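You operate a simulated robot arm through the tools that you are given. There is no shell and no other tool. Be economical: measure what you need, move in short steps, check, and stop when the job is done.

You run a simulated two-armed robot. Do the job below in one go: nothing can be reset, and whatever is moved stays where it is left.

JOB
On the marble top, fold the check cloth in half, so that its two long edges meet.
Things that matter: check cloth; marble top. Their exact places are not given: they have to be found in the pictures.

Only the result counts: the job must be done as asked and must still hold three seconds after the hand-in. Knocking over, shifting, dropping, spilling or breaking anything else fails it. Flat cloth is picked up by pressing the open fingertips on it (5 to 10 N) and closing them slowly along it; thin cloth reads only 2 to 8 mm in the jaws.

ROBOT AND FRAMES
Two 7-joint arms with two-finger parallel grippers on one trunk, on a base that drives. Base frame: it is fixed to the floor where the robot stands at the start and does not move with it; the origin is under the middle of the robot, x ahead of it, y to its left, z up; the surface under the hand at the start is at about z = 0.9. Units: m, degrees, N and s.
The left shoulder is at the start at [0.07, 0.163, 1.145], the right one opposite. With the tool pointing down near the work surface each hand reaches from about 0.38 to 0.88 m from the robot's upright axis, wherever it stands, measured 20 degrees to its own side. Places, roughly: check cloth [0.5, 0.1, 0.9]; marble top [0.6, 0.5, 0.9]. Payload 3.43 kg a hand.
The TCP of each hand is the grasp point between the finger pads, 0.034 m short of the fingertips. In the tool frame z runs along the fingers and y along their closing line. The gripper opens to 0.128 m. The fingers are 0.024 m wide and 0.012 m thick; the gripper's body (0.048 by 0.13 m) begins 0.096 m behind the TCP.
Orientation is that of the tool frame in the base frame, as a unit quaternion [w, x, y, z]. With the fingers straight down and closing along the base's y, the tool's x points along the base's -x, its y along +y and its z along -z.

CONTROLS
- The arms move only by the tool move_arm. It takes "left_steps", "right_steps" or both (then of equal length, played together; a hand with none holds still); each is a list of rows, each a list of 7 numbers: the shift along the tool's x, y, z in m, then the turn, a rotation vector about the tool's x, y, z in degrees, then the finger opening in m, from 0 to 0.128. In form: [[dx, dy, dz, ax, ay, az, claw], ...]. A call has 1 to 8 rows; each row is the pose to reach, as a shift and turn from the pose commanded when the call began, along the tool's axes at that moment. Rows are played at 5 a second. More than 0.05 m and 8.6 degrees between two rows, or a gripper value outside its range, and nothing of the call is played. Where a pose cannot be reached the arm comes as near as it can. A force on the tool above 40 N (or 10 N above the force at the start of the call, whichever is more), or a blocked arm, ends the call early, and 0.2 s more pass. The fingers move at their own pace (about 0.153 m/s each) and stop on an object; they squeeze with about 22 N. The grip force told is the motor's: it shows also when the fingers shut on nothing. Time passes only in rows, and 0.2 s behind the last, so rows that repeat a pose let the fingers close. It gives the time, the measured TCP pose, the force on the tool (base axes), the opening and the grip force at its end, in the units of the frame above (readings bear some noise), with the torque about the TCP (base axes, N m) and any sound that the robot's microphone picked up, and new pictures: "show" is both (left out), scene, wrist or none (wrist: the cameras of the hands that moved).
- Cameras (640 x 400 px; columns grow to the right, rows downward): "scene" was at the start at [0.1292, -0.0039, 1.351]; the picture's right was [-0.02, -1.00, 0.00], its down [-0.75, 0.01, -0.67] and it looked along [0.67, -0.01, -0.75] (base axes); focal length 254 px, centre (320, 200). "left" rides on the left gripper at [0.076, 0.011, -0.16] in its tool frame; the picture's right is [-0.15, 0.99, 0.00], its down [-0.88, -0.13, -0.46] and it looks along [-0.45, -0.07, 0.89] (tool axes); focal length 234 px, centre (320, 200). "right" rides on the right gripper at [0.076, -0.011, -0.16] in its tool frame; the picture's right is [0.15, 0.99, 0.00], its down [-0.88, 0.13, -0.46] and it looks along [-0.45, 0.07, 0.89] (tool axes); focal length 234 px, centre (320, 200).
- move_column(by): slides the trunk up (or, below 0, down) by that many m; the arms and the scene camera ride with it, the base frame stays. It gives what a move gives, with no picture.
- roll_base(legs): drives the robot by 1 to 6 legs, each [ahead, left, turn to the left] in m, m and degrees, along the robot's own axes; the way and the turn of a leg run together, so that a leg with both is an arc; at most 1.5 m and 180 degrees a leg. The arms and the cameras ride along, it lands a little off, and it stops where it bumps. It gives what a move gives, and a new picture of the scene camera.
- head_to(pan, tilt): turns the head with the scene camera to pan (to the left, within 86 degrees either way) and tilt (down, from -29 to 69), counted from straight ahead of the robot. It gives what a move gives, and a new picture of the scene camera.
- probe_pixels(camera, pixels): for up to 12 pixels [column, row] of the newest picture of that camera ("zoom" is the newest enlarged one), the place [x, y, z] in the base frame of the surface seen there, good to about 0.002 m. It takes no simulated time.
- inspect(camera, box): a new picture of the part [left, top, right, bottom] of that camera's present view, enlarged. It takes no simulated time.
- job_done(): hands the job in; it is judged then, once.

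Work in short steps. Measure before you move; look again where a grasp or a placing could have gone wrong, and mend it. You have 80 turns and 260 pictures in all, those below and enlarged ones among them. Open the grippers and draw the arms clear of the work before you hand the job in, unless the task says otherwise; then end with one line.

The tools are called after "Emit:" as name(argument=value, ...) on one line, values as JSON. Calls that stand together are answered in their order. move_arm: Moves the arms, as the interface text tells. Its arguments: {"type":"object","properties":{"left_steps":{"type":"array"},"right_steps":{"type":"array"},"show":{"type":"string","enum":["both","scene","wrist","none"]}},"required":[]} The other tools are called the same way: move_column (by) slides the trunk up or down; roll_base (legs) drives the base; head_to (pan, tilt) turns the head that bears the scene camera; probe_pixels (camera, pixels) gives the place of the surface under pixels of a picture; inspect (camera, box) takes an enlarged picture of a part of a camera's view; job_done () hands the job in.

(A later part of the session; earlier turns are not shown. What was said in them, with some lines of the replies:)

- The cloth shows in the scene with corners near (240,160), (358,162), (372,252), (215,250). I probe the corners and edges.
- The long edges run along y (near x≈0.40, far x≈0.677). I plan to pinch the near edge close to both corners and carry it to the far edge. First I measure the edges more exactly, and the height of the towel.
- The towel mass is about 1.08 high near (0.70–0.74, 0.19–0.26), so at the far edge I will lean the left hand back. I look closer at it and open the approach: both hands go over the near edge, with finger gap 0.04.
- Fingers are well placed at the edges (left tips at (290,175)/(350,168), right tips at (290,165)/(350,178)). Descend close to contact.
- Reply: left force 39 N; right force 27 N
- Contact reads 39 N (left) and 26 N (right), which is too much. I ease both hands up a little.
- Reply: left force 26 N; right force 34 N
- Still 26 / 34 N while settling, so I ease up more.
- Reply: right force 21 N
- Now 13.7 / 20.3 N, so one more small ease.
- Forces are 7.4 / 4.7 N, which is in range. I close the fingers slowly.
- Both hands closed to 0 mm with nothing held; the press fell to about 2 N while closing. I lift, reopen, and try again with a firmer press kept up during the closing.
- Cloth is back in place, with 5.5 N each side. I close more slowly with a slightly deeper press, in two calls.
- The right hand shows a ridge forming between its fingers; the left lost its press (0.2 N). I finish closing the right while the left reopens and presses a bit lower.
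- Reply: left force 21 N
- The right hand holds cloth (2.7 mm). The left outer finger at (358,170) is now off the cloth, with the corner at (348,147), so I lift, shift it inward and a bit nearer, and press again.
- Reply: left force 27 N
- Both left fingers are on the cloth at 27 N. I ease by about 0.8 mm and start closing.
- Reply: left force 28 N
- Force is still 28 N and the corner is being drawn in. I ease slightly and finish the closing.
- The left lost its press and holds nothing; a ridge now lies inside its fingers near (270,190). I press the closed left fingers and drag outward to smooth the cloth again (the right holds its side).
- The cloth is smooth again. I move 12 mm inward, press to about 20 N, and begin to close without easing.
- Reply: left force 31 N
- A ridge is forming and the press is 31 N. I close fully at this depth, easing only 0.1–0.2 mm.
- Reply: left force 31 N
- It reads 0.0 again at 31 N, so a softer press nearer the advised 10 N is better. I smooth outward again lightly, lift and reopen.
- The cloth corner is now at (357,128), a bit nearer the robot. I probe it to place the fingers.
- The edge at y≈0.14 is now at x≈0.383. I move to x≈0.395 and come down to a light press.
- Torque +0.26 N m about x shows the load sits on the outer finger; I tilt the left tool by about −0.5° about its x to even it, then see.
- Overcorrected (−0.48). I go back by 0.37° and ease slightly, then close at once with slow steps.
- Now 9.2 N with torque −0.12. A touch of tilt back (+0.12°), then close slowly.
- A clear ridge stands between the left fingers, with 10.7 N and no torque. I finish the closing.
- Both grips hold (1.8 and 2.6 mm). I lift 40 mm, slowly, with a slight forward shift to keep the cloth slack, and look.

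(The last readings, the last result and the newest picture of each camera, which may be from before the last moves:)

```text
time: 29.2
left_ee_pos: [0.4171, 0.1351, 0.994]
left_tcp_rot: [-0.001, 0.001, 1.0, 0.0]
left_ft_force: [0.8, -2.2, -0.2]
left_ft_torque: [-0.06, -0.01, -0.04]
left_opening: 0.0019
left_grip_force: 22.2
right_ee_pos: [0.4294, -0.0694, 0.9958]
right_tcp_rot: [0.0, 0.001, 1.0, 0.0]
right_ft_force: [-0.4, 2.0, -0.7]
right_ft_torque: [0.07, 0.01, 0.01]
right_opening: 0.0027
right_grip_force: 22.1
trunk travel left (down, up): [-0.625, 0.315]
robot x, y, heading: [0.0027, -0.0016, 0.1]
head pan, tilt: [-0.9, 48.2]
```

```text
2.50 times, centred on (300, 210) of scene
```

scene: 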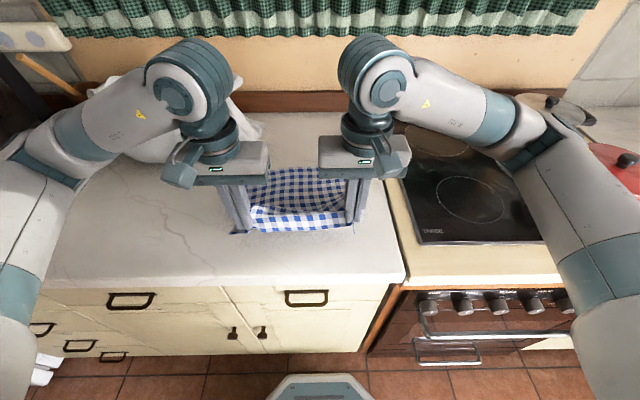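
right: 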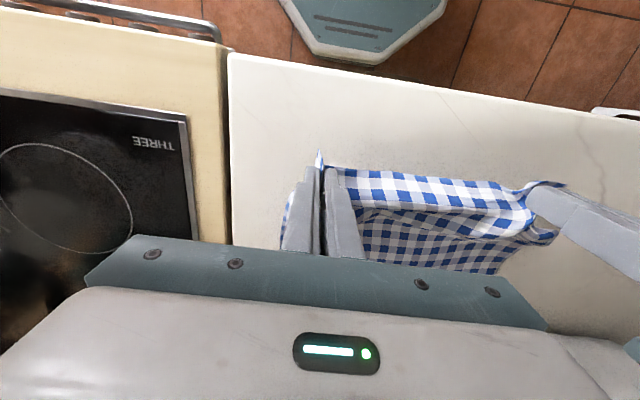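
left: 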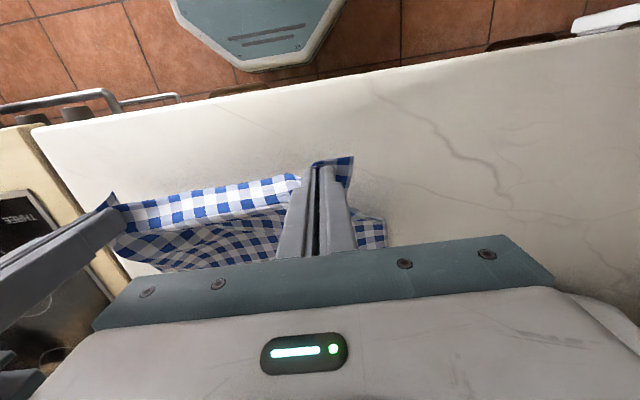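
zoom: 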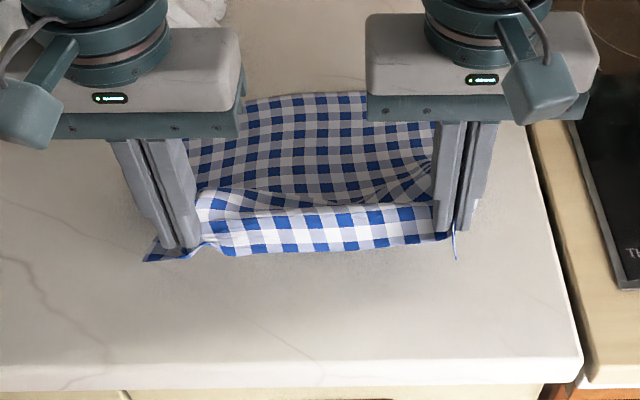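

Both corners hang well from the grips. Since the held edge points toward the robot (−x), the neat fold is: lift the cloth until it hangs, lay its free edge down, lay forward to the crease, then come back toward the robot over it. I raise the trunk first.

Emit:
move_column(by=0.15)

Emit:
move_arm(left_steps=[[-0.006, 0.005, 0, 0, 0, 0, 0], [-0.012, 0.005, 0, 0, 0, 0, 0]], right_steps=[[0, 0.0045, 0, 0, 0, 0, 0], [0, 0.0045, 0, 0, 0, 0, 0]], show="both")

```text
time: 30.9
left_ee_pos: [0.4176, 0.1358, 1.1442]
left_tcp_rot: [-0.001, 0.001, 1.0, 0.0]
left_ft_force: [0.7, -3.0, 0.1]
left_ft_torque: [-0.07, -0.03, -0.03]
left_opening: 0.0021
left_grip_force: 22.1
right_ee_pos: [0.4289, -0.0679, 1.1445]
right_tcp_rot: [0.0, 0.0, 1.0, 0.001]
right_ft_force: [-0.2, 2.0, -0.1]
right_ft_torque: [0.09, 0.01, 0.03]
right_opening: 0.0026
right_grip_force: 21.7
trunk travel left (down, up): [-0.775, 0.165]
robot x, y, heading: [0.0015, 0.0017, 0.1]
head pan, tilt: [-0.9, 48.2]
```

```text
time: 31.6
left_ee_pos: [0.4297, 0.1407, 1.1443]
left_tcp_rot: [0.0, 0.001, 1.0, 0.0]
left_ft_force: [0.9, -2.3, -0.5]
left_ft_torque: [-0.07, 0.01, -0.03]
left_opening: 0.002
left_grip_force: 22.3
right_ee_pos: [0.4281, -0.0634, 1.1444]
right_tcp_rot: [-0.001, 0.0, 1.0, 0.0]
right_ft_force: [0.9, 1.9, 0.6]
right_ft_torque: [0.07, 0.01, 0.05]
right_opening: 0.0026
right_grip_force: 21.7
trunk travel left (down, up): [-0.775, 0.165]
robot x, y, heading: [-0.0011, 0.0018, 0.0]
head pan, tilt: [-0.9, 48.2]
```

scene: 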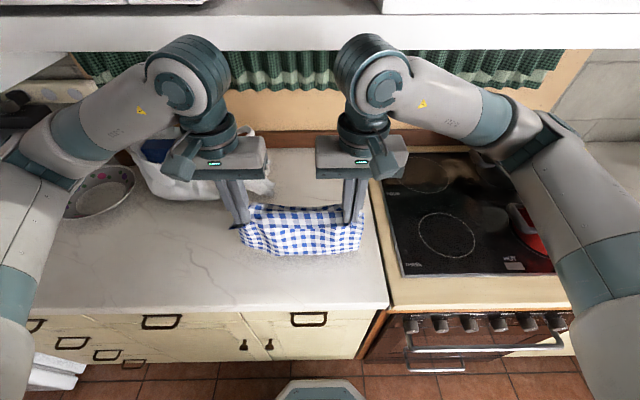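
right: 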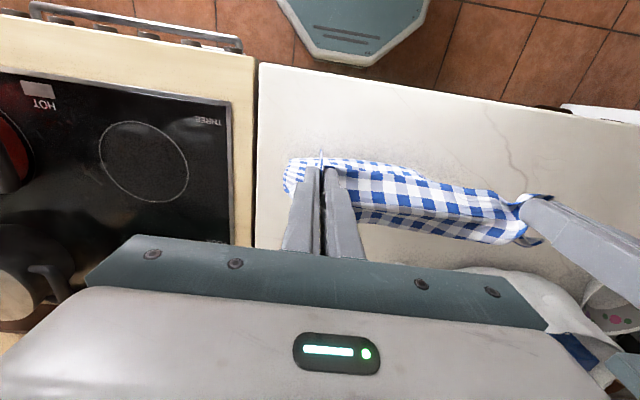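
left: 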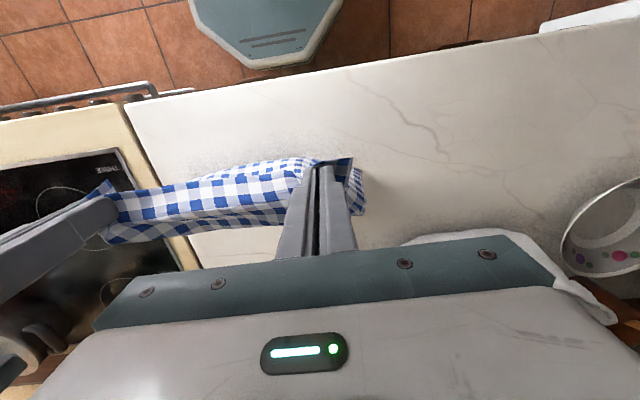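

The cloth is now nearly hanging. I look closer and probe the hanging parts.

Emit:
inspect(camera="scene", box=[200, 170, 400, 295])

Emit:
probe_pixels(camera="scene", pixels=[[242, 245], [300, 253], [360, 247], [300, 235], [300, 218], [300, 208], [260, 212], [340, 212], [320, 20], [320, 45], [100, 20]])

```text
3.20 times, centred on (300, 232) of scene
```

zoom: 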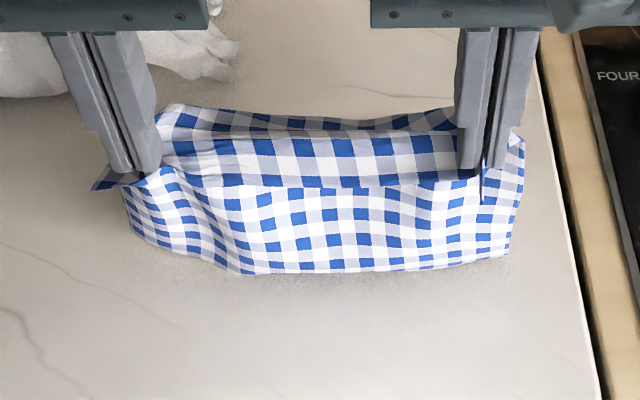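

```text
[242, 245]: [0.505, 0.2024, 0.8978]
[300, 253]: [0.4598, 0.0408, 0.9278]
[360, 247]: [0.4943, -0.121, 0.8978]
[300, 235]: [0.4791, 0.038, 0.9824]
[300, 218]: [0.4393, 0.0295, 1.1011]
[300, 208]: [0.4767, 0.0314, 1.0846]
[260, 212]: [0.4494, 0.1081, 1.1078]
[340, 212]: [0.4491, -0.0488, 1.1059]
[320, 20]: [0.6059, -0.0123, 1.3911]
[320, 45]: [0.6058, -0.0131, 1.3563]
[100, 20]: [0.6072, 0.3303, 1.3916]
```

The far edge still rests at x≈0.5. A wall cupboard sits at x≥0.606, z≥1.356, so the wrists must stay clear of it. I probe the wrists' extents.

Emit:
probe_pixels(camera="scene", pixels=[[195, 45], [205, 70], [225, 65], [365, 45], [370, 75], [395, 60], [210, 120], [365, 125], [250, 110], [320, 60]])

```text
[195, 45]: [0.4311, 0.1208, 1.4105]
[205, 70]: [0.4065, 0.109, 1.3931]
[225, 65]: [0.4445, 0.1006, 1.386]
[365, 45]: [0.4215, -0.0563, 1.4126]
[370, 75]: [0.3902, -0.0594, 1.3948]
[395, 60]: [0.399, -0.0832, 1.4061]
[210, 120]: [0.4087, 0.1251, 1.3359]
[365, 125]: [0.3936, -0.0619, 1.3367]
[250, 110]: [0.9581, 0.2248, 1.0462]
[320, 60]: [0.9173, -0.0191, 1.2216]
```

Wrist tops are about 0.275 m above the TCP, so below TCP z≈1.07 they pass under the cupboard. I raise 65 mm and draw back to x≈0.41 so the cloth hangs freely.

Emit:
move_column(by=0.075)

Emit:
move_arm(left_steps=[[0.008, 0, 0, 0, 0, 0, 0], [0.016, 0, 0, 0, 0, 0, 0], [0.022, 0, 0, 0, 0, 0, 0], [0.022, 0, 0, 0, 0, 0, 0], [0.022, 0, 0, 0, 0, 0, 0], [0.022, 0, 0, 0, 0, 0, 0]], right_steps=[[0.008, 0, 0, 0, 0, 0, 0], [0.016, 0, 0, 0, 0, 0, 0], [0.022, 0, 0, 0, 0, 0, 0], [0.022, 0, 0, 0, 0, 0, 0], [0.022, 0, 0, 0, 0, 0, 0], [0.022, 0, 0, 0, 0, 0, 0]], show="scene")

Emit:
inspect(camera="scene", box=[200, 180, 400, 305])

```text
time: 32.7
left_ee_pos: [0.4295, 0.1398, 1.2183]
left_tcp_rot: [-0.001, 0.001, 1.0, 0.0]
left_ft_force: [-0.4, -1.4, -0.4]
left_ft_torque: [-0.07, 0.0, -0.04]
left_opening: 0.0018
left_grip_force: 21.9
right_ee_pos: [0.4283, -0.0629, 1.2189]
right_tcp_rot: [-0.001, 0.0, 1.0, 0.0]
right_ft_force: [-0.2, 1.5, -0.8]
right_ft_torque: [0.1, 0.05, 0.03]
right_opening: 0.0028
right_grip_force: 21.7
trunk travel left (down, up): [-0.85, 0.09]
robot x, y, heading: [-0.0008, 0.0004, -0.3]
head pan, tilt: [-0.9, 48.2]
```

```text
time: 34.1
left_ee_pos: [0.4062, 0.1404, 1.2184]
left_tcp_rot: [0.0, 0.001, 1.0, 0.0]
left_ft_force: [0.7, -2.8, 0.4]
left_ft_torque: [-0.09, -0.02, -0.02]
left_opening: 0.0019
left_grip_force: 22.1
right_ee_pos: [0.4064, -0.0639, 1.2211]
right_tcp_rot: [0.001, 0.0, 1.0, 0.0]
right_ft_force: [-0.2, 1.1, 0.0]
right_ft_torque: [0.09, 0.04, 0.05]
right_opening: 0.0027
right_grip_force: 21.7
trunk travel left (down, up): [-0.85, 0.09]
robot x, y, heading: [-0.0023, -0.0028, -0.2]
head pan, tilt: [-0.9, 48.2]
```

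scene: 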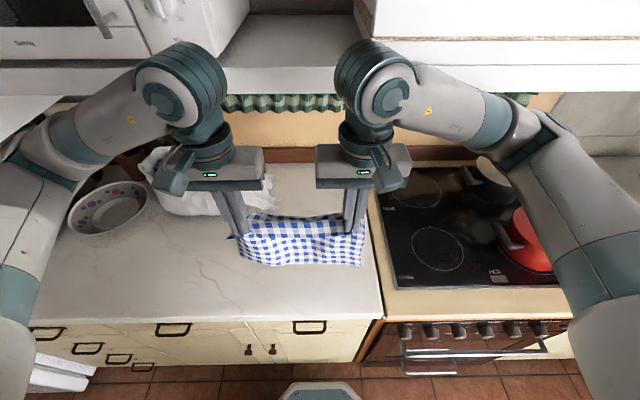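

```text
3.20 times, centred on (300, 242) of scene
```

zoom: 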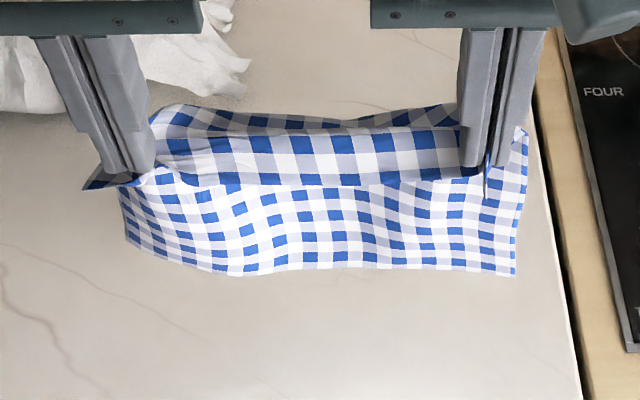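

It seems to hang; I probe the bottom hem and the strip.

Emit:
probe_pixels(camera="zoom", pixels=[[128, 240], [250, 273], [380, 266], [512, 274], [380, 230], [380, 195], [380, 160], [380, 135], [400, 118], [180, 115], [300, 265], [522, 150]])

```text
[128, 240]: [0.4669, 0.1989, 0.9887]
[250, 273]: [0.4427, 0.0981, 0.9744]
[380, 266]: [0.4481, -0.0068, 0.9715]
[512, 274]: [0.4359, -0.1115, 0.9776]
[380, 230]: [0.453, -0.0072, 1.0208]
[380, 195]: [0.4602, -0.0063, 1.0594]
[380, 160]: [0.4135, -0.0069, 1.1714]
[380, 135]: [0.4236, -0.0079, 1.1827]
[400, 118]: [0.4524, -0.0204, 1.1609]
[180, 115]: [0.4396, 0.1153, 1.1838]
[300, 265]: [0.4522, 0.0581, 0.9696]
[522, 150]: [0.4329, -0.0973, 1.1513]
```

The cloth hangs freely: hem at z≈0.972–0.985, x≈0.445. I lower until the hem is just above the marble.

Emit:
move_column(by=-0.065)

Emit:
move_arm(left_steps=[[0, 0.002, 0, 0, 0, 0, 0], [0, 0.002, 0, 0, 0, 0, 0], [0, 0.002, 0, 0, 0, 0, 0]], right_steps=[[0, 0.002, 0, 0, 0, 0, 0], [0, 0.002, 0, 0, 0, 0, 0], [0, 0.002, 0, 0, 0, 0, 0]], show="scene")

Emit:
inspect(camera="scene", box=[200, 180, 400, 305])

```text
time: 35.1
left_ee_pos: [0.4052, 0.1401, 1.1558]
left_tcp_rot: [0.0, 0.001, 1.0, 0.0]
left_ft_force: [0.4, -1.4, 0.0]
left_ft_torque: [-0.09, 0.02, -0.03]
left_opening: 0.0019
left_grip_force: 21.8
right_ee_pos: [0.4066, -0.0626, 1.1558]
right_tcp_rot: [0.0, -0.001, 1.0, 0.0]
right_ft_force: [0.0, 2.1, -0.1]
right_ft_torque: [0.06, 0.0, 0.04]
right_opening: 0.0025
right_grip_force: 22.0
trunk travel left (down, up): [-0.785, 0.155]
robot x, y, heading: [-0.0003, 0.0006, -0.2]
head pan, tilt: [-0.9, 48.2]
```

```text
time: 35.9
left_ee_pos: [0.4057, 0.1435, 1.1534]
left_tcp_rot: [0.0, 0.001, 1.0, 0.0]
left_ft_force: [-1.0, -2.0, -0.1]
left_ft_torque: [-0.06, 0.0, -0.03]
left_opening: 0.0016
left_grip_force: 21.9
right_ee_pos: [0.4058, -0.0619, 1.1559]
right_tcp_rot: [0.0, -0.001, 1.0, 0.0]
right_ft_force: [-0.2, 2.2, -0.1]
right_ft_torque: [0.06, 0.03, 0.04]
right_opening: 0.0026
right_grip_force: 21.8
trunk travel left (down, up): [-0.785, 0.155]
robot x, y, heading: [0.001, -0.0024, -0.0]
head pan, tilt: [-0.9, 48.2]
```

scene: 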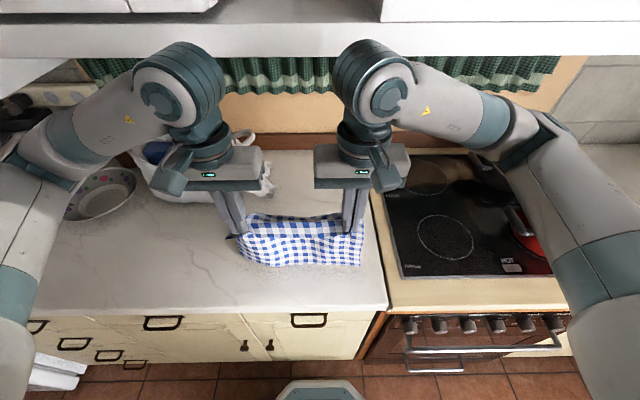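

```text
3.20 times, centred on (300, 242) of scene
```

zoom: 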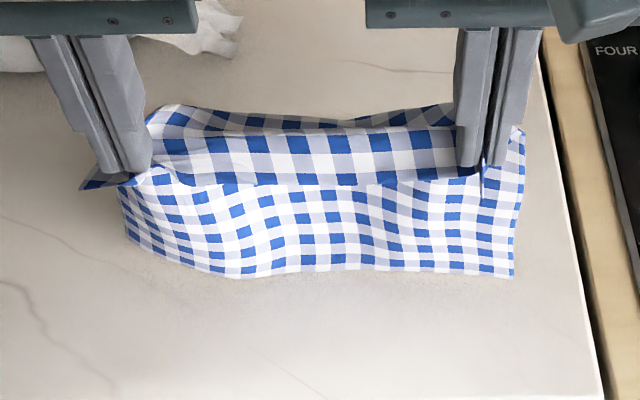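

The hem is just above the marble. Now I swing the hands forward and down to lay the lower half toward +x, staying under the cupboard.

Emit:
move_arm(left_steps=[[-0.012, 0, 0.012, 0, 0, 0, 0], [-0.03, 0, 0.026, 0, 0, 0, 0], [-0.05, 0, 0.042, 0, 0, 0, 0], [-0.07, 0, 0.058, 0, 0, 0, 0], [-0.09, 0, 0.075, 0, 0, 0, 0], [-0.105, 0, 0.092, 0, 0, 0, 0], [-0.115, 0, 0.105, 0, 0, 0, 0], [-0.115, 0, 0.105, 0, 0, 0, 0]], right_steps=[[-0.012, 0, 0.012, 0, 0, 0, 0], [-0.03, 0, 0.026, 0, 0, 0, 0], [-0.05, 0, 0.042, 0, 0, 0, 0], [-0.07, 0, 0.058, 0, 0, 0, 0], [-0.09, 0, 0.075, 0, 0, 0, 0], [-0.105, 0, 0.092, 0, 0, 0, 0], [-0.115, 0, 0.105, 0, 0, 0, 0], [-0.115, 0, 0.105, 0, 0, 0, 0]], show="both")

Emit:
inspect(camera="scene", box=[200, 160, 400, 285])

```text
time: 37.7
left_ee_pos: [0.5201, 0.1432, 1.0492]
left_tcp_rot: [0.0, 0.001, 1.0, 0.001]
left_ft_force: [-0.3, -1.7, -0.4]
left_ft_torque: [-0.06, 0.01, -0.01]
left_opening: 0.0021
left_grip_force: 21.7
right_ee_pos: [0.522, -0.0614, 1.0511]
right_tcp_rot: [0.0, 0.0, 1.0, 0.0]
right_ft_force: [-0.8, 0.7, -0.5]
right_ft_torque: [0.06, 0.01, -0.01]
right_opening: 0.0027
right_grip_force: 22.0
trunk travel left (down, up): [-0.785, 0.155]
robot x, y, heading: [0.0015, -0.0034, 0.1]
head pan, tilt: [-0.9, 48.2]
```

scene: 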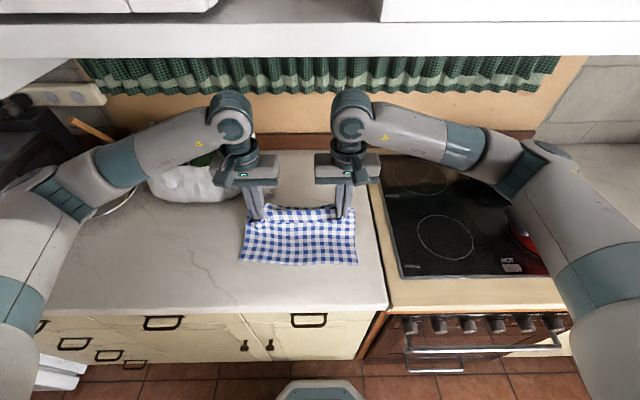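
right: 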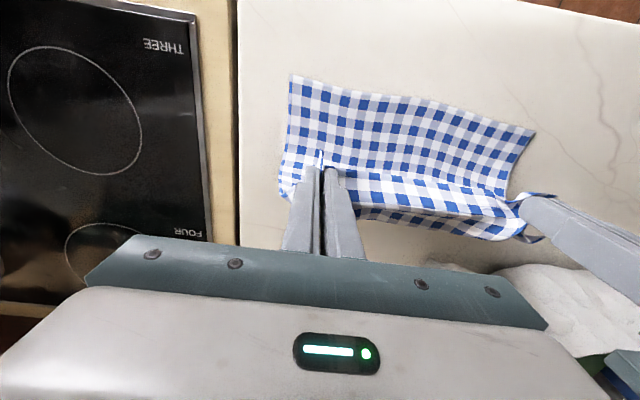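
left: 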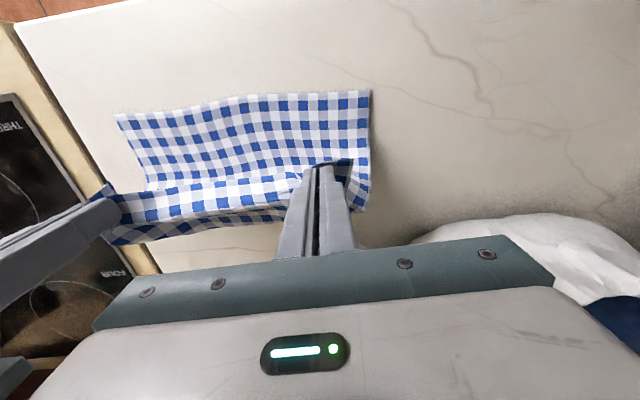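

```text
3.20 times, centred on (300, 222) of scene
```

zoom: 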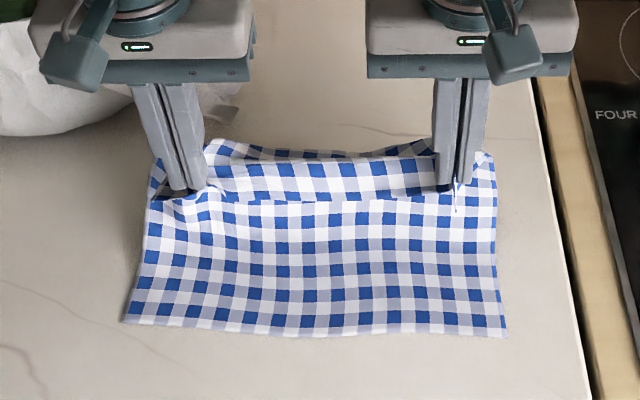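

Excellent: the lower half is laid nicely with the hem near x≈0.43. I probe the hem and the sheet.

Emit:
probe_pixels(camera="zoom", pixels=[[126, 321], [220, 330], [320, 336], [420, 334], [504, 335], [320, 290], [320, 250], [320, 215], [320, 190], [320, 165], [150, 220], [495, 220]])

```text
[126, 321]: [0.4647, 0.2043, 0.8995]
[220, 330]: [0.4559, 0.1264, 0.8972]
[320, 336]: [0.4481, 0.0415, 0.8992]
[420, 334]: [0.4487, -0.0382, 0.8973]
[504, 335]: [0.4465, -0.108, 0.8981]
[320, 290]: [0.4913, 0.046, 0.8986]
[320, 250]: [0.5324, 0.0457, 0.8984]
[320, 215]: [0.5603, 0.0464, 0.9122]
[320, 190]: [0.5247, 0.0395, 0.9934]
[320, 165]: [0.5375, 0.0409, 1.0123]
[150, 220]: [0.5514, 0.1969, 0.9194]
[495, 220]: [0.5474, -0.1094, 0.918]
```

The hem is straight from (0.465, 0.204) to (0.447, −0.108). I now go a little forward-down, then back and down, so that the held edge lands on the hem (left TCP x≈0.4715, right ≈0.461), shifting +6 mm in y.

Emit:
move_arm(left_steps=[[-0.01, 0.002, 0.02, 0, 0, 0, 0], [-0.018, 0.004, 0.04, 0, 0, 0, 0], [-0.015, 0.006, 0.055, 0, 0, 0, 0], [0.0, 0.006, 0.068, 0, 0, 0, 0], [0.018, 0.006, 0.08, 0, 0, 0, 0], [0.036, 0.006, 0.092, 0, 0, 0, 0], [0.0486, 0.006, 0.1, 0, 0, 0, 0], [0.0486, 0.006, 0.1, 0, 0, 0, 0]], right_steps=[[-0.01, 0.002, 0.02, 0, 0, 0, 0], [-0.018, 0.004, 0.04, 0, 0, 0, 0], [-0.013, 0.006, 0.055, 0, 0, 0, 0], [0.005, 0.006, 0.069, 0, 0, 0, 0], [0.026, 0.006, 0.082, 0, 0, 0, 0], [0.046, 0.006, 0.094, 0, 0, 0, 0], [0.061, 0.006, 0.102, 0, 0, 0, 0], [0.061, 0.006, 0.102, 0, 0, 0, 0]], show="both")

Emit:
inspect(camera="scene", box=[200, 160, 400, 285])

```text
time: 39.5
left_ee_pos: [0.4714, 0.1483, 0.9473]
left_tcp_rot: [-0.001, 0.001, 1.0, -0.001]
left_ft_force: [-0.1, -2.1, -0.3]
left_ft_torque: [-0.05, 0.03, -0.05]
left_opening: 0.0018
left_grip_force: 22.0
right_ee_pos: [0.459, -0.0555, 0.9491]
right_tcp_rot: [0.0, -0.001, 1.0, 0.0]
right_ft_force: [1.1, 1.9, 0.0]
right_ft_torque: [0.04, 0.01, 0.02]
right_opening: 0.0027
right_grip_force: 21.9
trunk travel left (down, up): [-0.785, 0.155]
robot x, y, heading: [-0.0024, 0.0004, -0.2]
head pan, tilt: [-0.9, 48.2]
```

scene: 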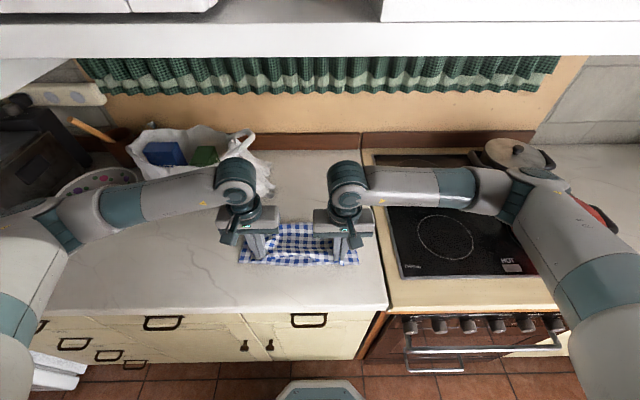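
right: 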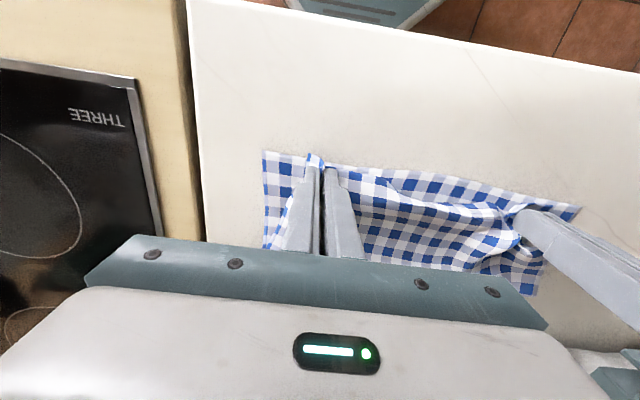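
left: 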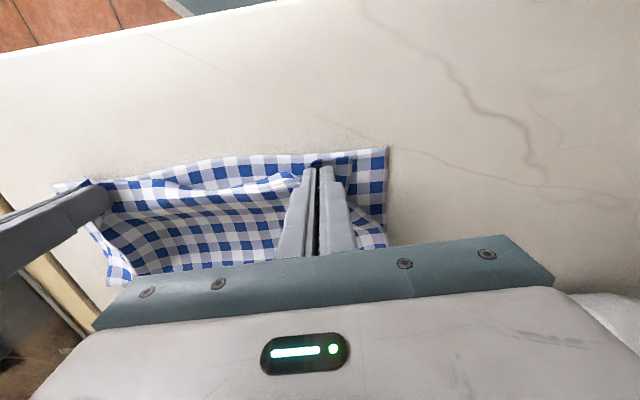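

```text
3.20 times, centred on (300, 222) of scene
```

zoom: 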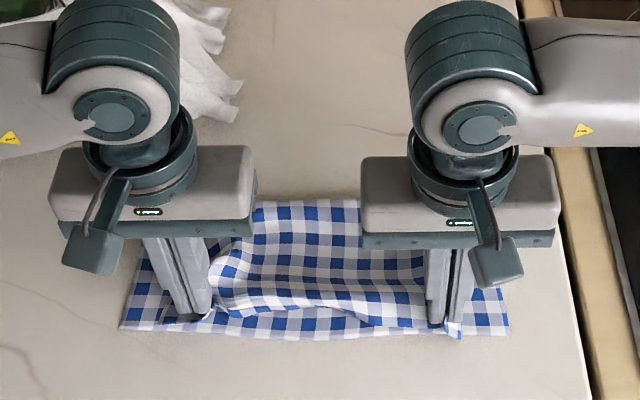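

The held edge lies over the hem; the left side is about 8 mm short. I nudge the left back 6 mm, lower to light contact, and spread the fingers slowly to flatten the ridges.

Emit:
move_arm(left_steps=[[0.004, 0, 0.003, 0, 0, 0, 0], [0.007, 0, 0.007, 0, 0, 0, 0], [0.007, 0, 0.0095, 0, 0, 0, 0], [0.007, 0, 0.0105, 0, 0, 0, 0], [0.007, 0, 0.0105, 0, 0, 0, 0]], right_steps=[[0.001, 0, 0.004, 0, 0, 0, 0], [0.001, 0, 0.008, 0, 0, 0, 0], [0.001, 0, 0.011, 0, 0, 0, 0], [0.001, 0, 0.012, 0, 0, 0, 0], [0.001, 0, 0.012, 0, 0, 0, 0]], show="wrist")

```text
time: 40.7
left_ee_pos: [0.466, 0.1494, 0.9385]
left_tcp_rot: [0.0, 0.0, 1.0, 0.0]
left_ft_force: [-1.4, -1.9, 0.2]
left_ft_torque: [-0.05, 0.0, -0.04]
left_opening: 0.0019
left_grip_force: 21.5
right_ee_pos: [0.4596, -0.055, 0.9368]
right_tcp_rot: [0.0, 0.0, 1.0, 0.0]
right_ft_force: [-0.9, 1.4, 1.8]
right_ft_torque: [0.05, 0.0, 0.04]
right_opening: 0.0029
right_grip_force: 22.4
trunk travel left (down, up): [-0.785, 0.155]
robot x, y, heading: [0.0014, -0.0001, 0.2]
head pan, tilt: [-0.9, 48.2]
```

right: 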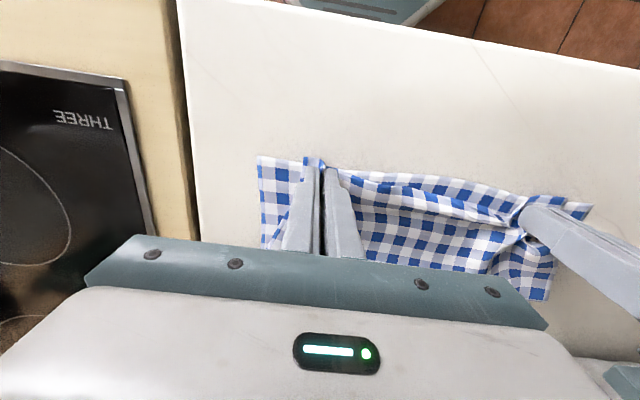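
left: 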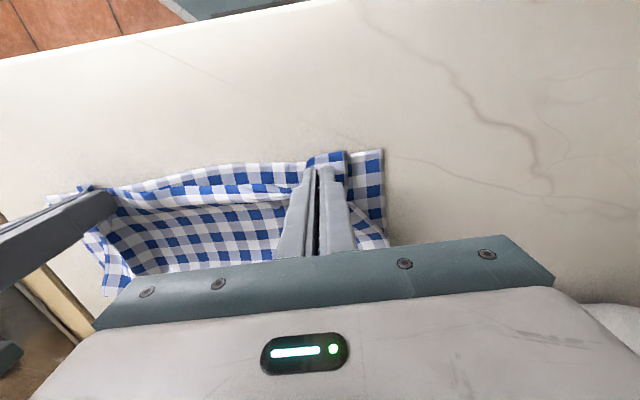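

Contact is light. I open the fingers gradually to 0.03 and look.

Emit:
move_arm(left_steps=[[0, 0, 0.0005, 0, 0, 0, 0.006], [0, 0, 0.0005, 0, 0, 0, 0.012], [0, 0, 0.0005, 0, 0, 0, 0.02], [0, 0, 0.0005, 0, 0, 0, 0.03], [0, 0, 0.0005, 0, 0, 0, 0.036], [0, 0, 0.0005, 0, 0, 0, 0.04]], right_steps=[[0, 0, 0, 0, 0, 0, 0.006], [0, 0, 0, 0, 0, 0, 0.012], [0, 0, 0, 0, 0, 0, 0.02], [0, 0, 0, 0, 0, 0, 0.03], [0, 0, 0, 0, 0, 0, 0.036], [0, 0, 0, 0, 0, 0, 0.04]], show="both")

Emit:
inspect(camera="scene", box=[200, 160, 400, 285])

```text
time: 42.1
left_ee_pos: [0.4654, 0.1492, 0.9379]
left_tcp_rot: [0.0, 0.001, 1.0, 0.0]
left_ft_force: [-0.3, 0.2, 0.2]
left_ft_torque: [0.02, -0.01, 0.01]
left_opening: 0.0399
left_grip_force: 0.0
right_ee_pos: [0.4587, -0.0548, 0.9365]
right_tcp_rot: [0.0, 0.0, 1.0, -0.001]
right_ft_force: [-0.2, 0.5, 1.4]
right_ft_torque: [0.0, -0.05, -0.01]
right_opening: 0.0393
right_grip_force: 0.0
trunk travel left (down, up): [-0.785, 0.155]
robot x, y, heading: [-0.002, 0.0034, 0.2]
head pan, tilt: [-0.9, 48.2]
```

scene: 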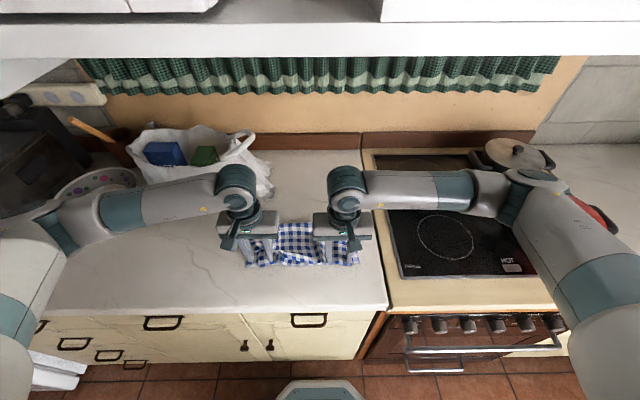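
right: 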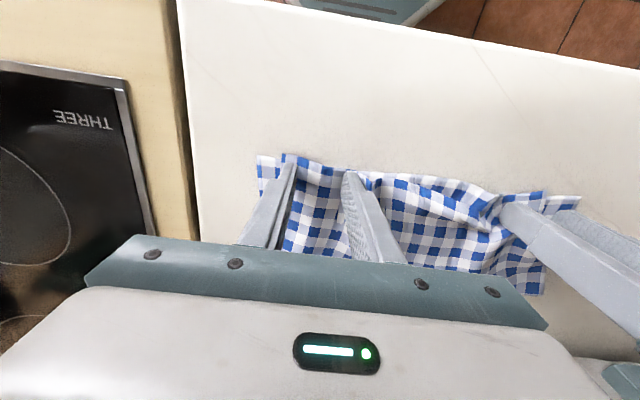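
left: 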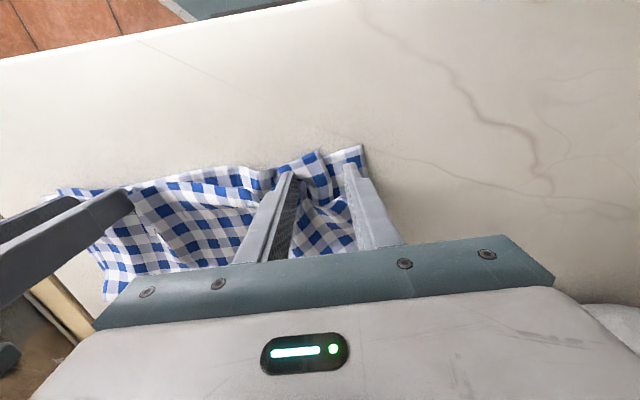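

```text
3.20 times, centred on (300, 222) of scene
```

zoom: 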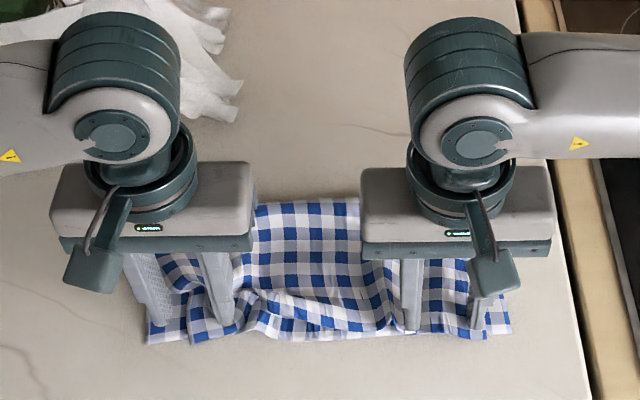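

The ridges are opening up. I lift both hands straight up and move them apart for a clear look.

Emit:
move_arm(left_steps=[[0, 0, -0.01, 0, 0, 0, 0.04], [0, 0, -0.04, 0, 0, 0, 0.04], [0, 0.03, -0.08, 0, 0, 0, 0.04], [0.02, 0.075, -0.11, 0, 0, 0, 0.04], [0.02, 0.12, -0.11, 0, 0, 0, 0.02]], right_steps=[[0, 0, -0.01, 0, 0, 0, 0.04], [0, 0, -0.04, 0, 0, 0, 0.04], [0, -0.03, -0.08, 0, 0, 0, 0.04], [0.02, -0.075, -0.11, 0, 0, 0, 0.04], [0.02, -0.12, -0.11, 0, 0, 0, 0.02]], show="scene")

Emit:
inspect(camera="scene", box=[210, 180, 390, 292])

```text
refused: row 4 steps farther than a row can; nothing moved
```

```text
3.56 times, centred on (300, 236) of scene
```

zoom: 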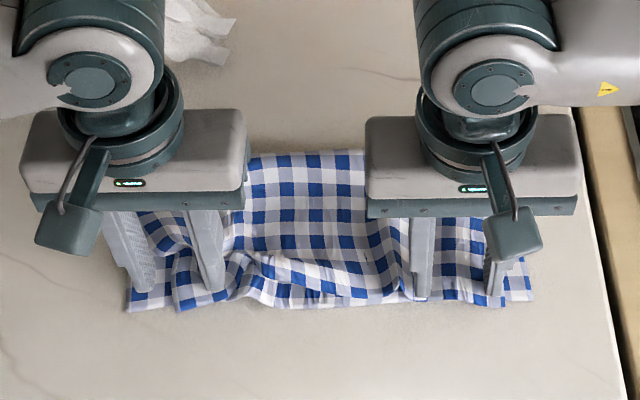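

The row step was too long; I use smaller steps.

Emit:
move_arm(left_steps=[[0, 0, -0.01, 0, 0, 0, 0.04], [0, 0, -0.04, 0, 0, 0, 0.04], [0, 0.02, -0.075, 0, 0, 0, 0.04], [0.015, 0.055, -0.1, 0, 0, 0, 0.04], [0.02, 0.095, -0.11, 0, 0, 0, 0.02], [0.02, 0.13, -0.11, 0, 0, 0, 0.02]], right_steps=[[0, 0, -0.01, 0, 0, 0, 0.04], [0, 0, -0.04, 0, 0, 0, 0.04], [0, -0.02, -0.075, 0, 0, 0, 0.04], [0.015, -0.055, -0.1, 0, 0, 0, 0.04], [0.02, -0.095, -0.11, 0, 0, 0, 0.02], [0.02, -0.13, -0.11, 0, 0, 0, 0.02]], show="scene")

Emit:
inspect(camera="scene", box=[210, 180, 390, 292])

```text
time: 43.5
left_ee_pos: [0.4472, 0.2793, 1.0485]
left_tcp_rot: [0.0, 0.001, 1.0, 0.0]
left_ft_force: [0.8, 1.0, 0.3]
left_ft_torque: [0.0, -0.05, 0.0]
left_opening: 0.0202
left_grip_force: 0.0
right_ee_pos: [0.4389, -0.1837, 1.0459]
right_tcp_rot: [0.001, 0.0, 1.0, 0.0]
right_ft_force: [0.5, 0.2, 0.5]
right_ft_torque: [0.0, -0.03, 0.0]
right_opening: 0.0203
right_grip_force: 0.1
trunk travel left (down, up): [-0.785, 0.155]
robot x, y, heading: [-0.0039, -0.0016, -0.1]
head pan, tilt: [-0.9, 48.2]
```

scene: 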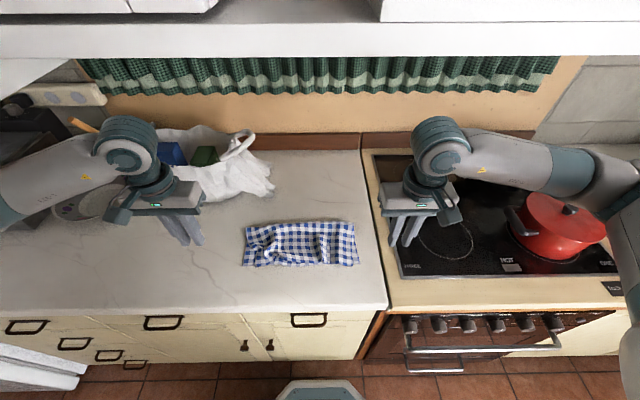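

```text
3.56 times, centred on (300, 236) of scene
```

zoom: 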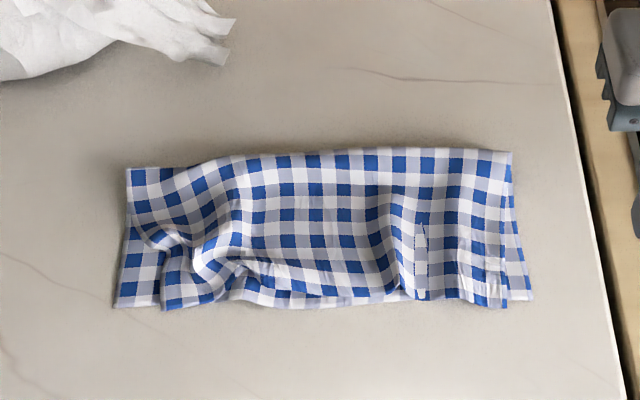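

Very good: both edges are at the front. The top layer is still bunched, its left corner at zoom (165,308) against (115,305) below, and the right at (505,307) against (532,300). I probe, then smooth it outward with closed fingertips.

Emit:
probe_pixels(camera="zoom", pixels=[[165, 306], [118, 304], [190, 285], [240, 297], [320, 305], [505, 304], [530, 297], [480, 280], [200, 260], [128, 170], [320, 155], [510, 153]])

```text
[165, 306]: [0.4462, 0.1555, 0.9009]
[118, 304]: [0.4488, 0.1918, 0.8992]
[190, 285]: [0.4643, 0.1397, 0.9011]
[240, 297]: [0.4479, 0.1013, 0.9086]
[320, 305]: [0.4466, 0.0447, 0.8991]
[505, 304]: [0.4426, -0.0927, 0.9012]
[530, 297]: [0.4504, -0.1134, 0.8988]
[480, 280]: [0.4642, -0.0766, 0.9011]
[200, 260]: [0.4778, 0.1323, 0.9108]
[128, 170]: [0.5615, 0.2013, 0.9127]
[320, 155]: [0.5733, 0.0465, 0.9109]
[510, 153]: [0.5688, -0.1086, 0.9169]
```

I bring the closed fingertips down near (0.462, 0.140) and (0.460, −0.078), just above the cloth.

Emit:
move_arm(left_steps=[[-0.005, -0.04, 0.01, 0, 0, 0, 0], [-0.01, -0.085, 0.02, 0, 0, 0, 0], [-0.015, -0.12, 0.04, 0, 0, 0, 0], [-0.015, -0.139, 0.07, 0, 0, 0, 0], [-0.015, -0.139, 0.1, 0, 0, 0, 0], [-0.015, -0.139, 0.106, 0, 0, 0, 0], [-0.015, -0.139, 0.106, 0, 0, 0, 0]], right_steps=[[-0.005, 0.03, 0.01, 0, 0, 0, 0], [-0.01, 0.07, 0.02, 0, 0, 0, 0], [-0.018, 0.1, 0.04, 0, 0, 0, 0], [-0.021, 0.106, 0.07, 0, 0, 0, 0], [-0.021, 0.106, 0.098, 0, 0, 0, 0], [-0.021, 0.106, 0.104, 0, 0, 0, 0], [-0.021, 0.106, 0.104, 0, 0, 0, 0]], show="wrist")

```text
time: 45.1
left_ee_pos: [0.462, 0.1405, 0.9424]
left_tcp_rot: [0.0, 0.001, 1.0, -0.001]
left_ft_force: [0.4, -0.3, 0.0]
left_ft_torque: [0.03, -0.01, -0.01]
left_opening: 0.0
left_grip_force: 21.3
right_ee_pos: [0.4613, -0.0795, 0.9431]
right_tcp_rot: [0.001, 0.0, 1.0, 0.0]
right_ft_force: [-0.5, -0.2, 0.0]
right_ft_torque: [-0.01, 0.0, 0.0]
right_opening: 0.0
right_grip_force: 22.1
trunk travel left (down, up): [-0.785, 0.155]
robot x, y, heading: [0.0004, -0.0006, -0.1]
head pan, tilt: [-0.9, 48.2]
```

right: 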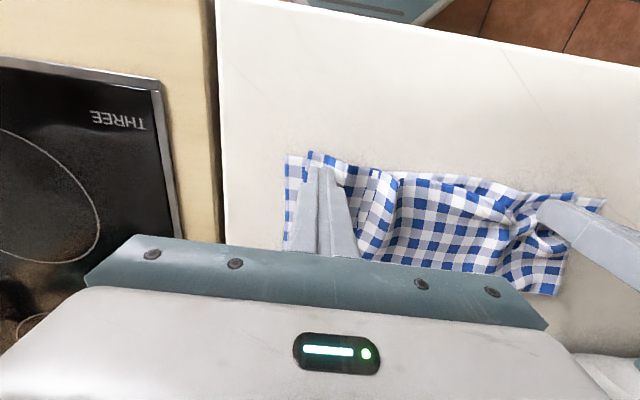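
left: 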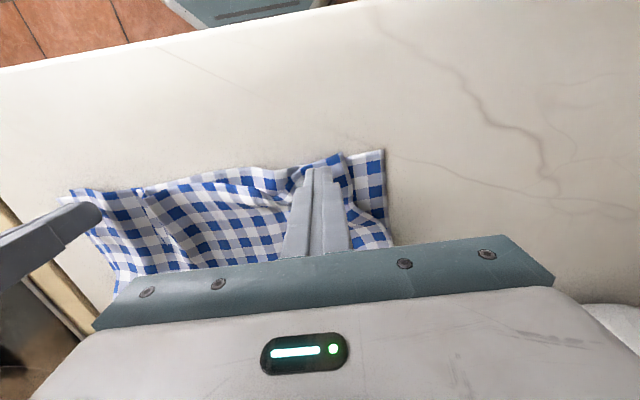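

Lower to a light press (about 2–5 N) to test the contact.

Emit:
move_arm(left_steps=[[0, 0, 0.004, 0, 0, 0, 0], [0, 0, 0.0058, 0, 0, 0, 0], [0, 0, 0.0058, 0, 0, 0, 0]], right_steps=[[0, 0, 0.0045, 0, 0, 0, 0], [0, 0, 0.0065, 0, 0, 0, 0], [0, 0, 0.0065, 0, 0, 0, 0]], show="none")

```text
time: 45.9
left_ee_pos: [0.4627, 0.1401, 0.9368]
left_tcp_rot: [0.001, 0.001, 1.0, -0.001]
left_ft_force: [1.3, 1.8, 14.4]
left_ft_torque: [0.02, -0.17, -0.02]
left_opening: 0.0
left_grip_force: 22.2
right_ee_pos: [0.4592, -0.0788, 0.9366]
right_tcp_rot: [0.001, 0.0, 1.0, 0.0]
right_ft_force: [0.5, -0.3, 3.0]
right_ft_torque: [0.0, 0.01, -0.02]
right_opening: 0.0001
right_grip_force: 22.4
trunk travel left (down, up): [-0.785, 0.155]
robot x, y, heading: [0.0019, 0.002, -0.1]
head pan, tilt: [-0.9, 48.2]
```

Left 14 N, right 3 N. I ease the left 0.6 mm and drag outward: left +34 mm, right −17 mm, then lift.

Emit:
move_arm(left_steps=[[0, 0.002, -0.0006, 0, 0, 0, 0], [0, 0.009, -0.0007, 0, 0, 0, 0], [0, 0.016, -0.0007, 0, 0, 0, 0], [0, 0.023, -0.0007, 0, 0, 0, 0], [0, 0.03, -0.0007, 0, 0, 0, 0], [0, 0.036, -0.0007, 0, 0, 0, 0], [0, 0.036, -0.0007, 0, 0, 0, 0]], right_steps=[[0, -0.001, 0.0001, 0, 0, 0, 0], [0, -0.004, 0.0001, 0, 0, 0, 0], [0, -0.008, 0.0001, 0, 0, 0, 0], [0, -0.011, 0.0001, 0, 0, 0, 0], [0, -0.015, 0.0001, 0, 0, 0, 0], [0, -0.018, 0.0001, 0, 0, 0, 0], [0, -0.018, 0.0001, 0, 0, 0, 0]], show="wrist")

```text
time: 47.5
left_ee_pos: [0.4598, 0.1758, 0.9367]
left_tcp_rot: [0.0, 0.002, 1.0, -0.001]
left_ft_force: [0.8, -5.0, 8.0]
left_ft_torque: [-0.18, -0.05, -0.09]
left_opening: 0.0001
left_grip_force: 21.9
right_ee_pos: [0.459, -0.0973, 0.9373]
right_tcp_rot: [0.0, 0.0, 1.0, 0.0]
right_ft_force: [0.1, 2.5, 4.2]
right_ft_torque: [0.1, -0.05, 0.02]
right_opening: 0.0
right_grip_force: 21.8
trunk travel left (down, up): [-0.785, 0.155]
robot x, y, heading: [-0.0021, 0.0005, -0.2]
head pan, tilt: [-0.9, 48.2]
```

right: 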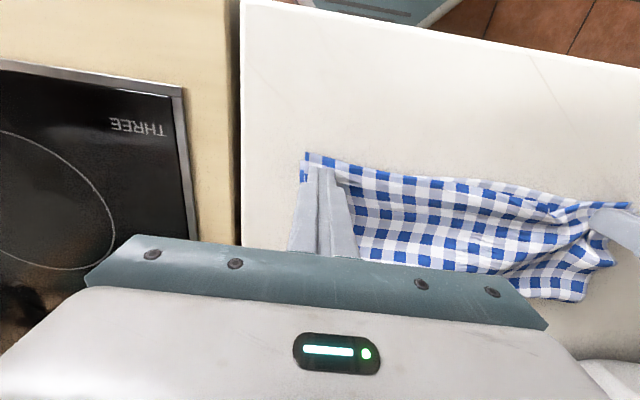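
left: 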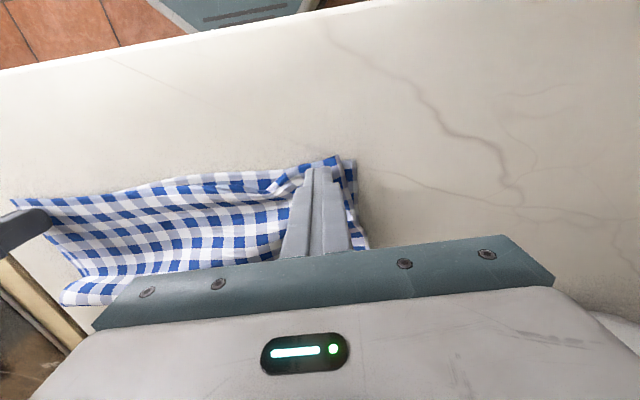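

Worked well. I lift clear and look.

Emit:
move_arm(left_steps=[[0, 0, -0.015, 0, 0, 0, 0], [0, 0, -0.05, 0, 0, 0, 0], [0, 0.02, -0.09, 0, 0, 0, 0], [0.01, 0.06, -0.11, 0, 0, 0, 0], [0.01, 0.1, -0.11, 0, 0, 0, 0]], right_steps=[[0, 0, -0.015, 0, 0, 0, 0], [0, 0, -0.05, 0, 0, 0, 0], [0, -0.02, -0.09, 0, 0, 0, 0], [0.01, -0.06, -0.11, 0, 0, 0, 0], [0.01, -0.1, -0.11, 0, 0, 0, 0]], show="scene")

Emit:
inspect(camera="scene", box=[210, 180, 390, 292])

```text
time: 48.7
left_ee_pos: [0.4482, 0.2736, 1.0474]
left_tcp_rot: [0.0, 0.001, 1.0, 0.0]
left_ft_force: [-0.7, -0.1, 0.2]
left_ft_torque: [-0.05, -0.01, 0.01]
left_opening: 0.0
left_grip_force: 21.3
right_ee_pos: [0.4485, -0.1992, 1.0449]
right_tcp_rot: [0.0, 0.0, 1.0, -0.001]
right_ft_force: [0.0, -0.1, 0.1]
right_ft_torque: [0.06, 0.01, 0.0]
right_opening: 0.0001
right_grip_force: 21.9
trunk travel left (down, up): [-0.785, 0.155]
robot x, y, heading: [-0.0013, 0.0019, -0.1]
head pan, tilt: [-0.9, 48.2]
```

scene: 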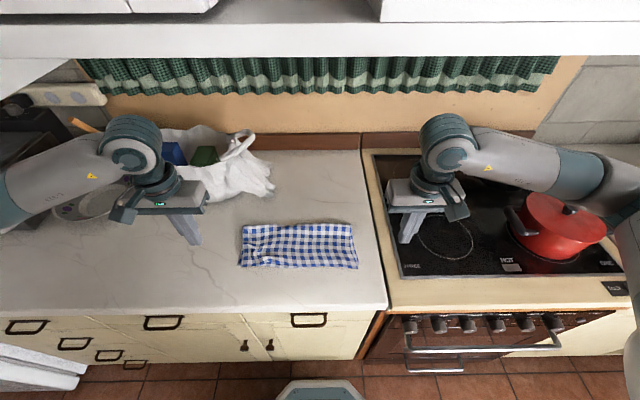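

```text
3.56 times, centred on (300, 236) of scene
```

zoom: 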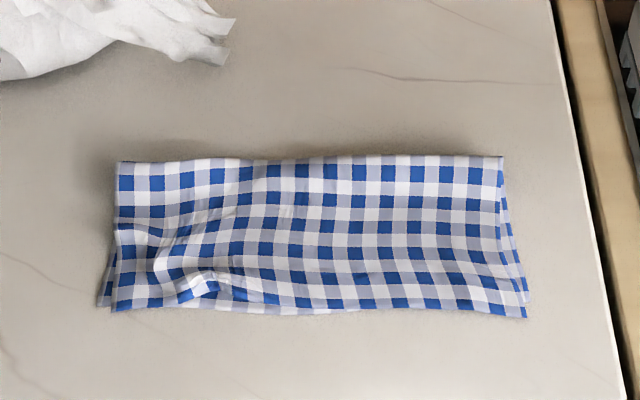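

Nearly perfect. I enlarge the front edge to judge how well the two edges meet.

Emit:
inspect(camera="scene", box=[230, 235, 370, 280])

Emit:
probe_pixels(camera="scene", pixels=[[242, 266], [238, 265], [270, 265], [300, 267], [330, 266], [357, 269], [358, 264], [300, 226], [244, 227], [350, 226], [266, 260]])

```text
4.57 times, centred on (300, 258) of scene
```

zoom: 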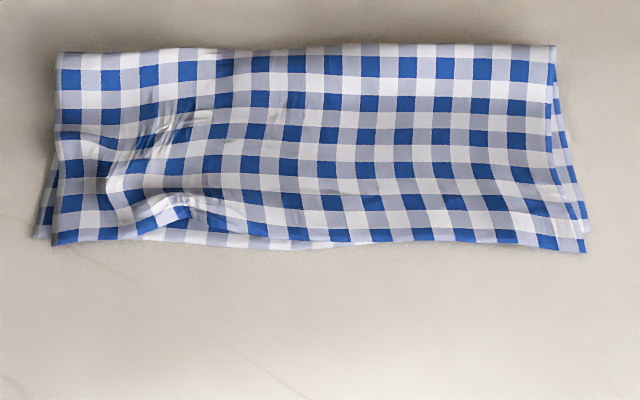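

```text
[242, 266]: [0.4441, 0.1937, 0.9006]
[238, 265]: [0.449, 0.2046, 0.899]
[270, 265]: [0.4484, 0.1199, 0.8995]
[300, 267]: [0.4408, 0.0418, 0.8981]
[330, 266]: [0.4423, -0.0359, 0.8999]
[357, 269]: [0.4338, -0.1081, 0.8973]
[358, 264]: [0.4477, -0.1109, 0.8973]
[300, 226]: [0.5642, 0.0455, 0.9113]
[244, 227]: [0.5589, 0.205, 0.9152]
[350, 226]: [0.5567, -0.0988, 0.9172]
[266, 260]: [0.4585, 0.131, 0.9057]
```

The long edges meet within about 1 cm along the whole length, and the cloth lies flat in half. I open the grippers and draw the arms clear.

Emit:
move_arm(left_steps=[[0, 0.01, -0.02, 0, 0, 0, 0.03], [0.02, 0.02, -0.05, 0, 0, 0, 0.06], [0.03, 0.02, -0.06, 0, 0, 0, 0.06]], right_steps=[[0, -0.01, -0.02, 0, 0, 0, 0.03], [0.02, -0.02, -0.05, 0, 0, 0, 0.06], [0.03, -0.02, -0.06, 0, 0, 0, 0.06]], show="scene")

```text
time: 49.5
left_ee_pos: [0.4211, 0.2962, 1.1064]
left_tcp_rot: [-0.001, 0.001, 1.0, 0.0]
left_ft_force: [-0.2, 0.4, -0.2]
left_ft_torque: [-0.02, -0.01, 0.0]
left_opening: 0.0597
left_grip_force: 0.0
right_ee_pos: [0.4212, -0.2184, 1.1049]
right_tcp_rot: [-0.001, 0.0, 1.0, 0.0]
right_ft_force: [-0.6, 1.3, 0.8]
right_ft_torque: [-0.04, -0.01, 0.0]
right_opening: 0.06
right_grip_force: 0.1
trunk travel left (down, up): [-0.785, 0.155]
robot x, y, heading: [-0.0013, -0.0, -0.2]
head pan, tilt: [-0.9, 48.2]
```

scene: 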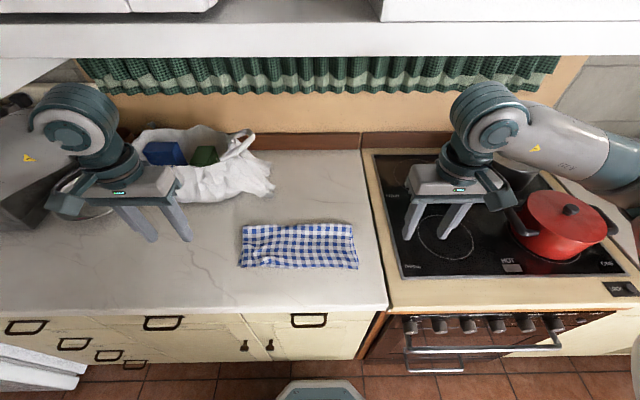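

The cloth lies folded, arms are clear, and nothing else is disturbed. I hand in.

Emit:
job_done()

```text
The job is handed in.
```

The check cloth lies folded in half on the marble top, its two long edges meeting to within about 1.5 cm (the right corner is the widest gap); a small wrinkle remains at the left front.
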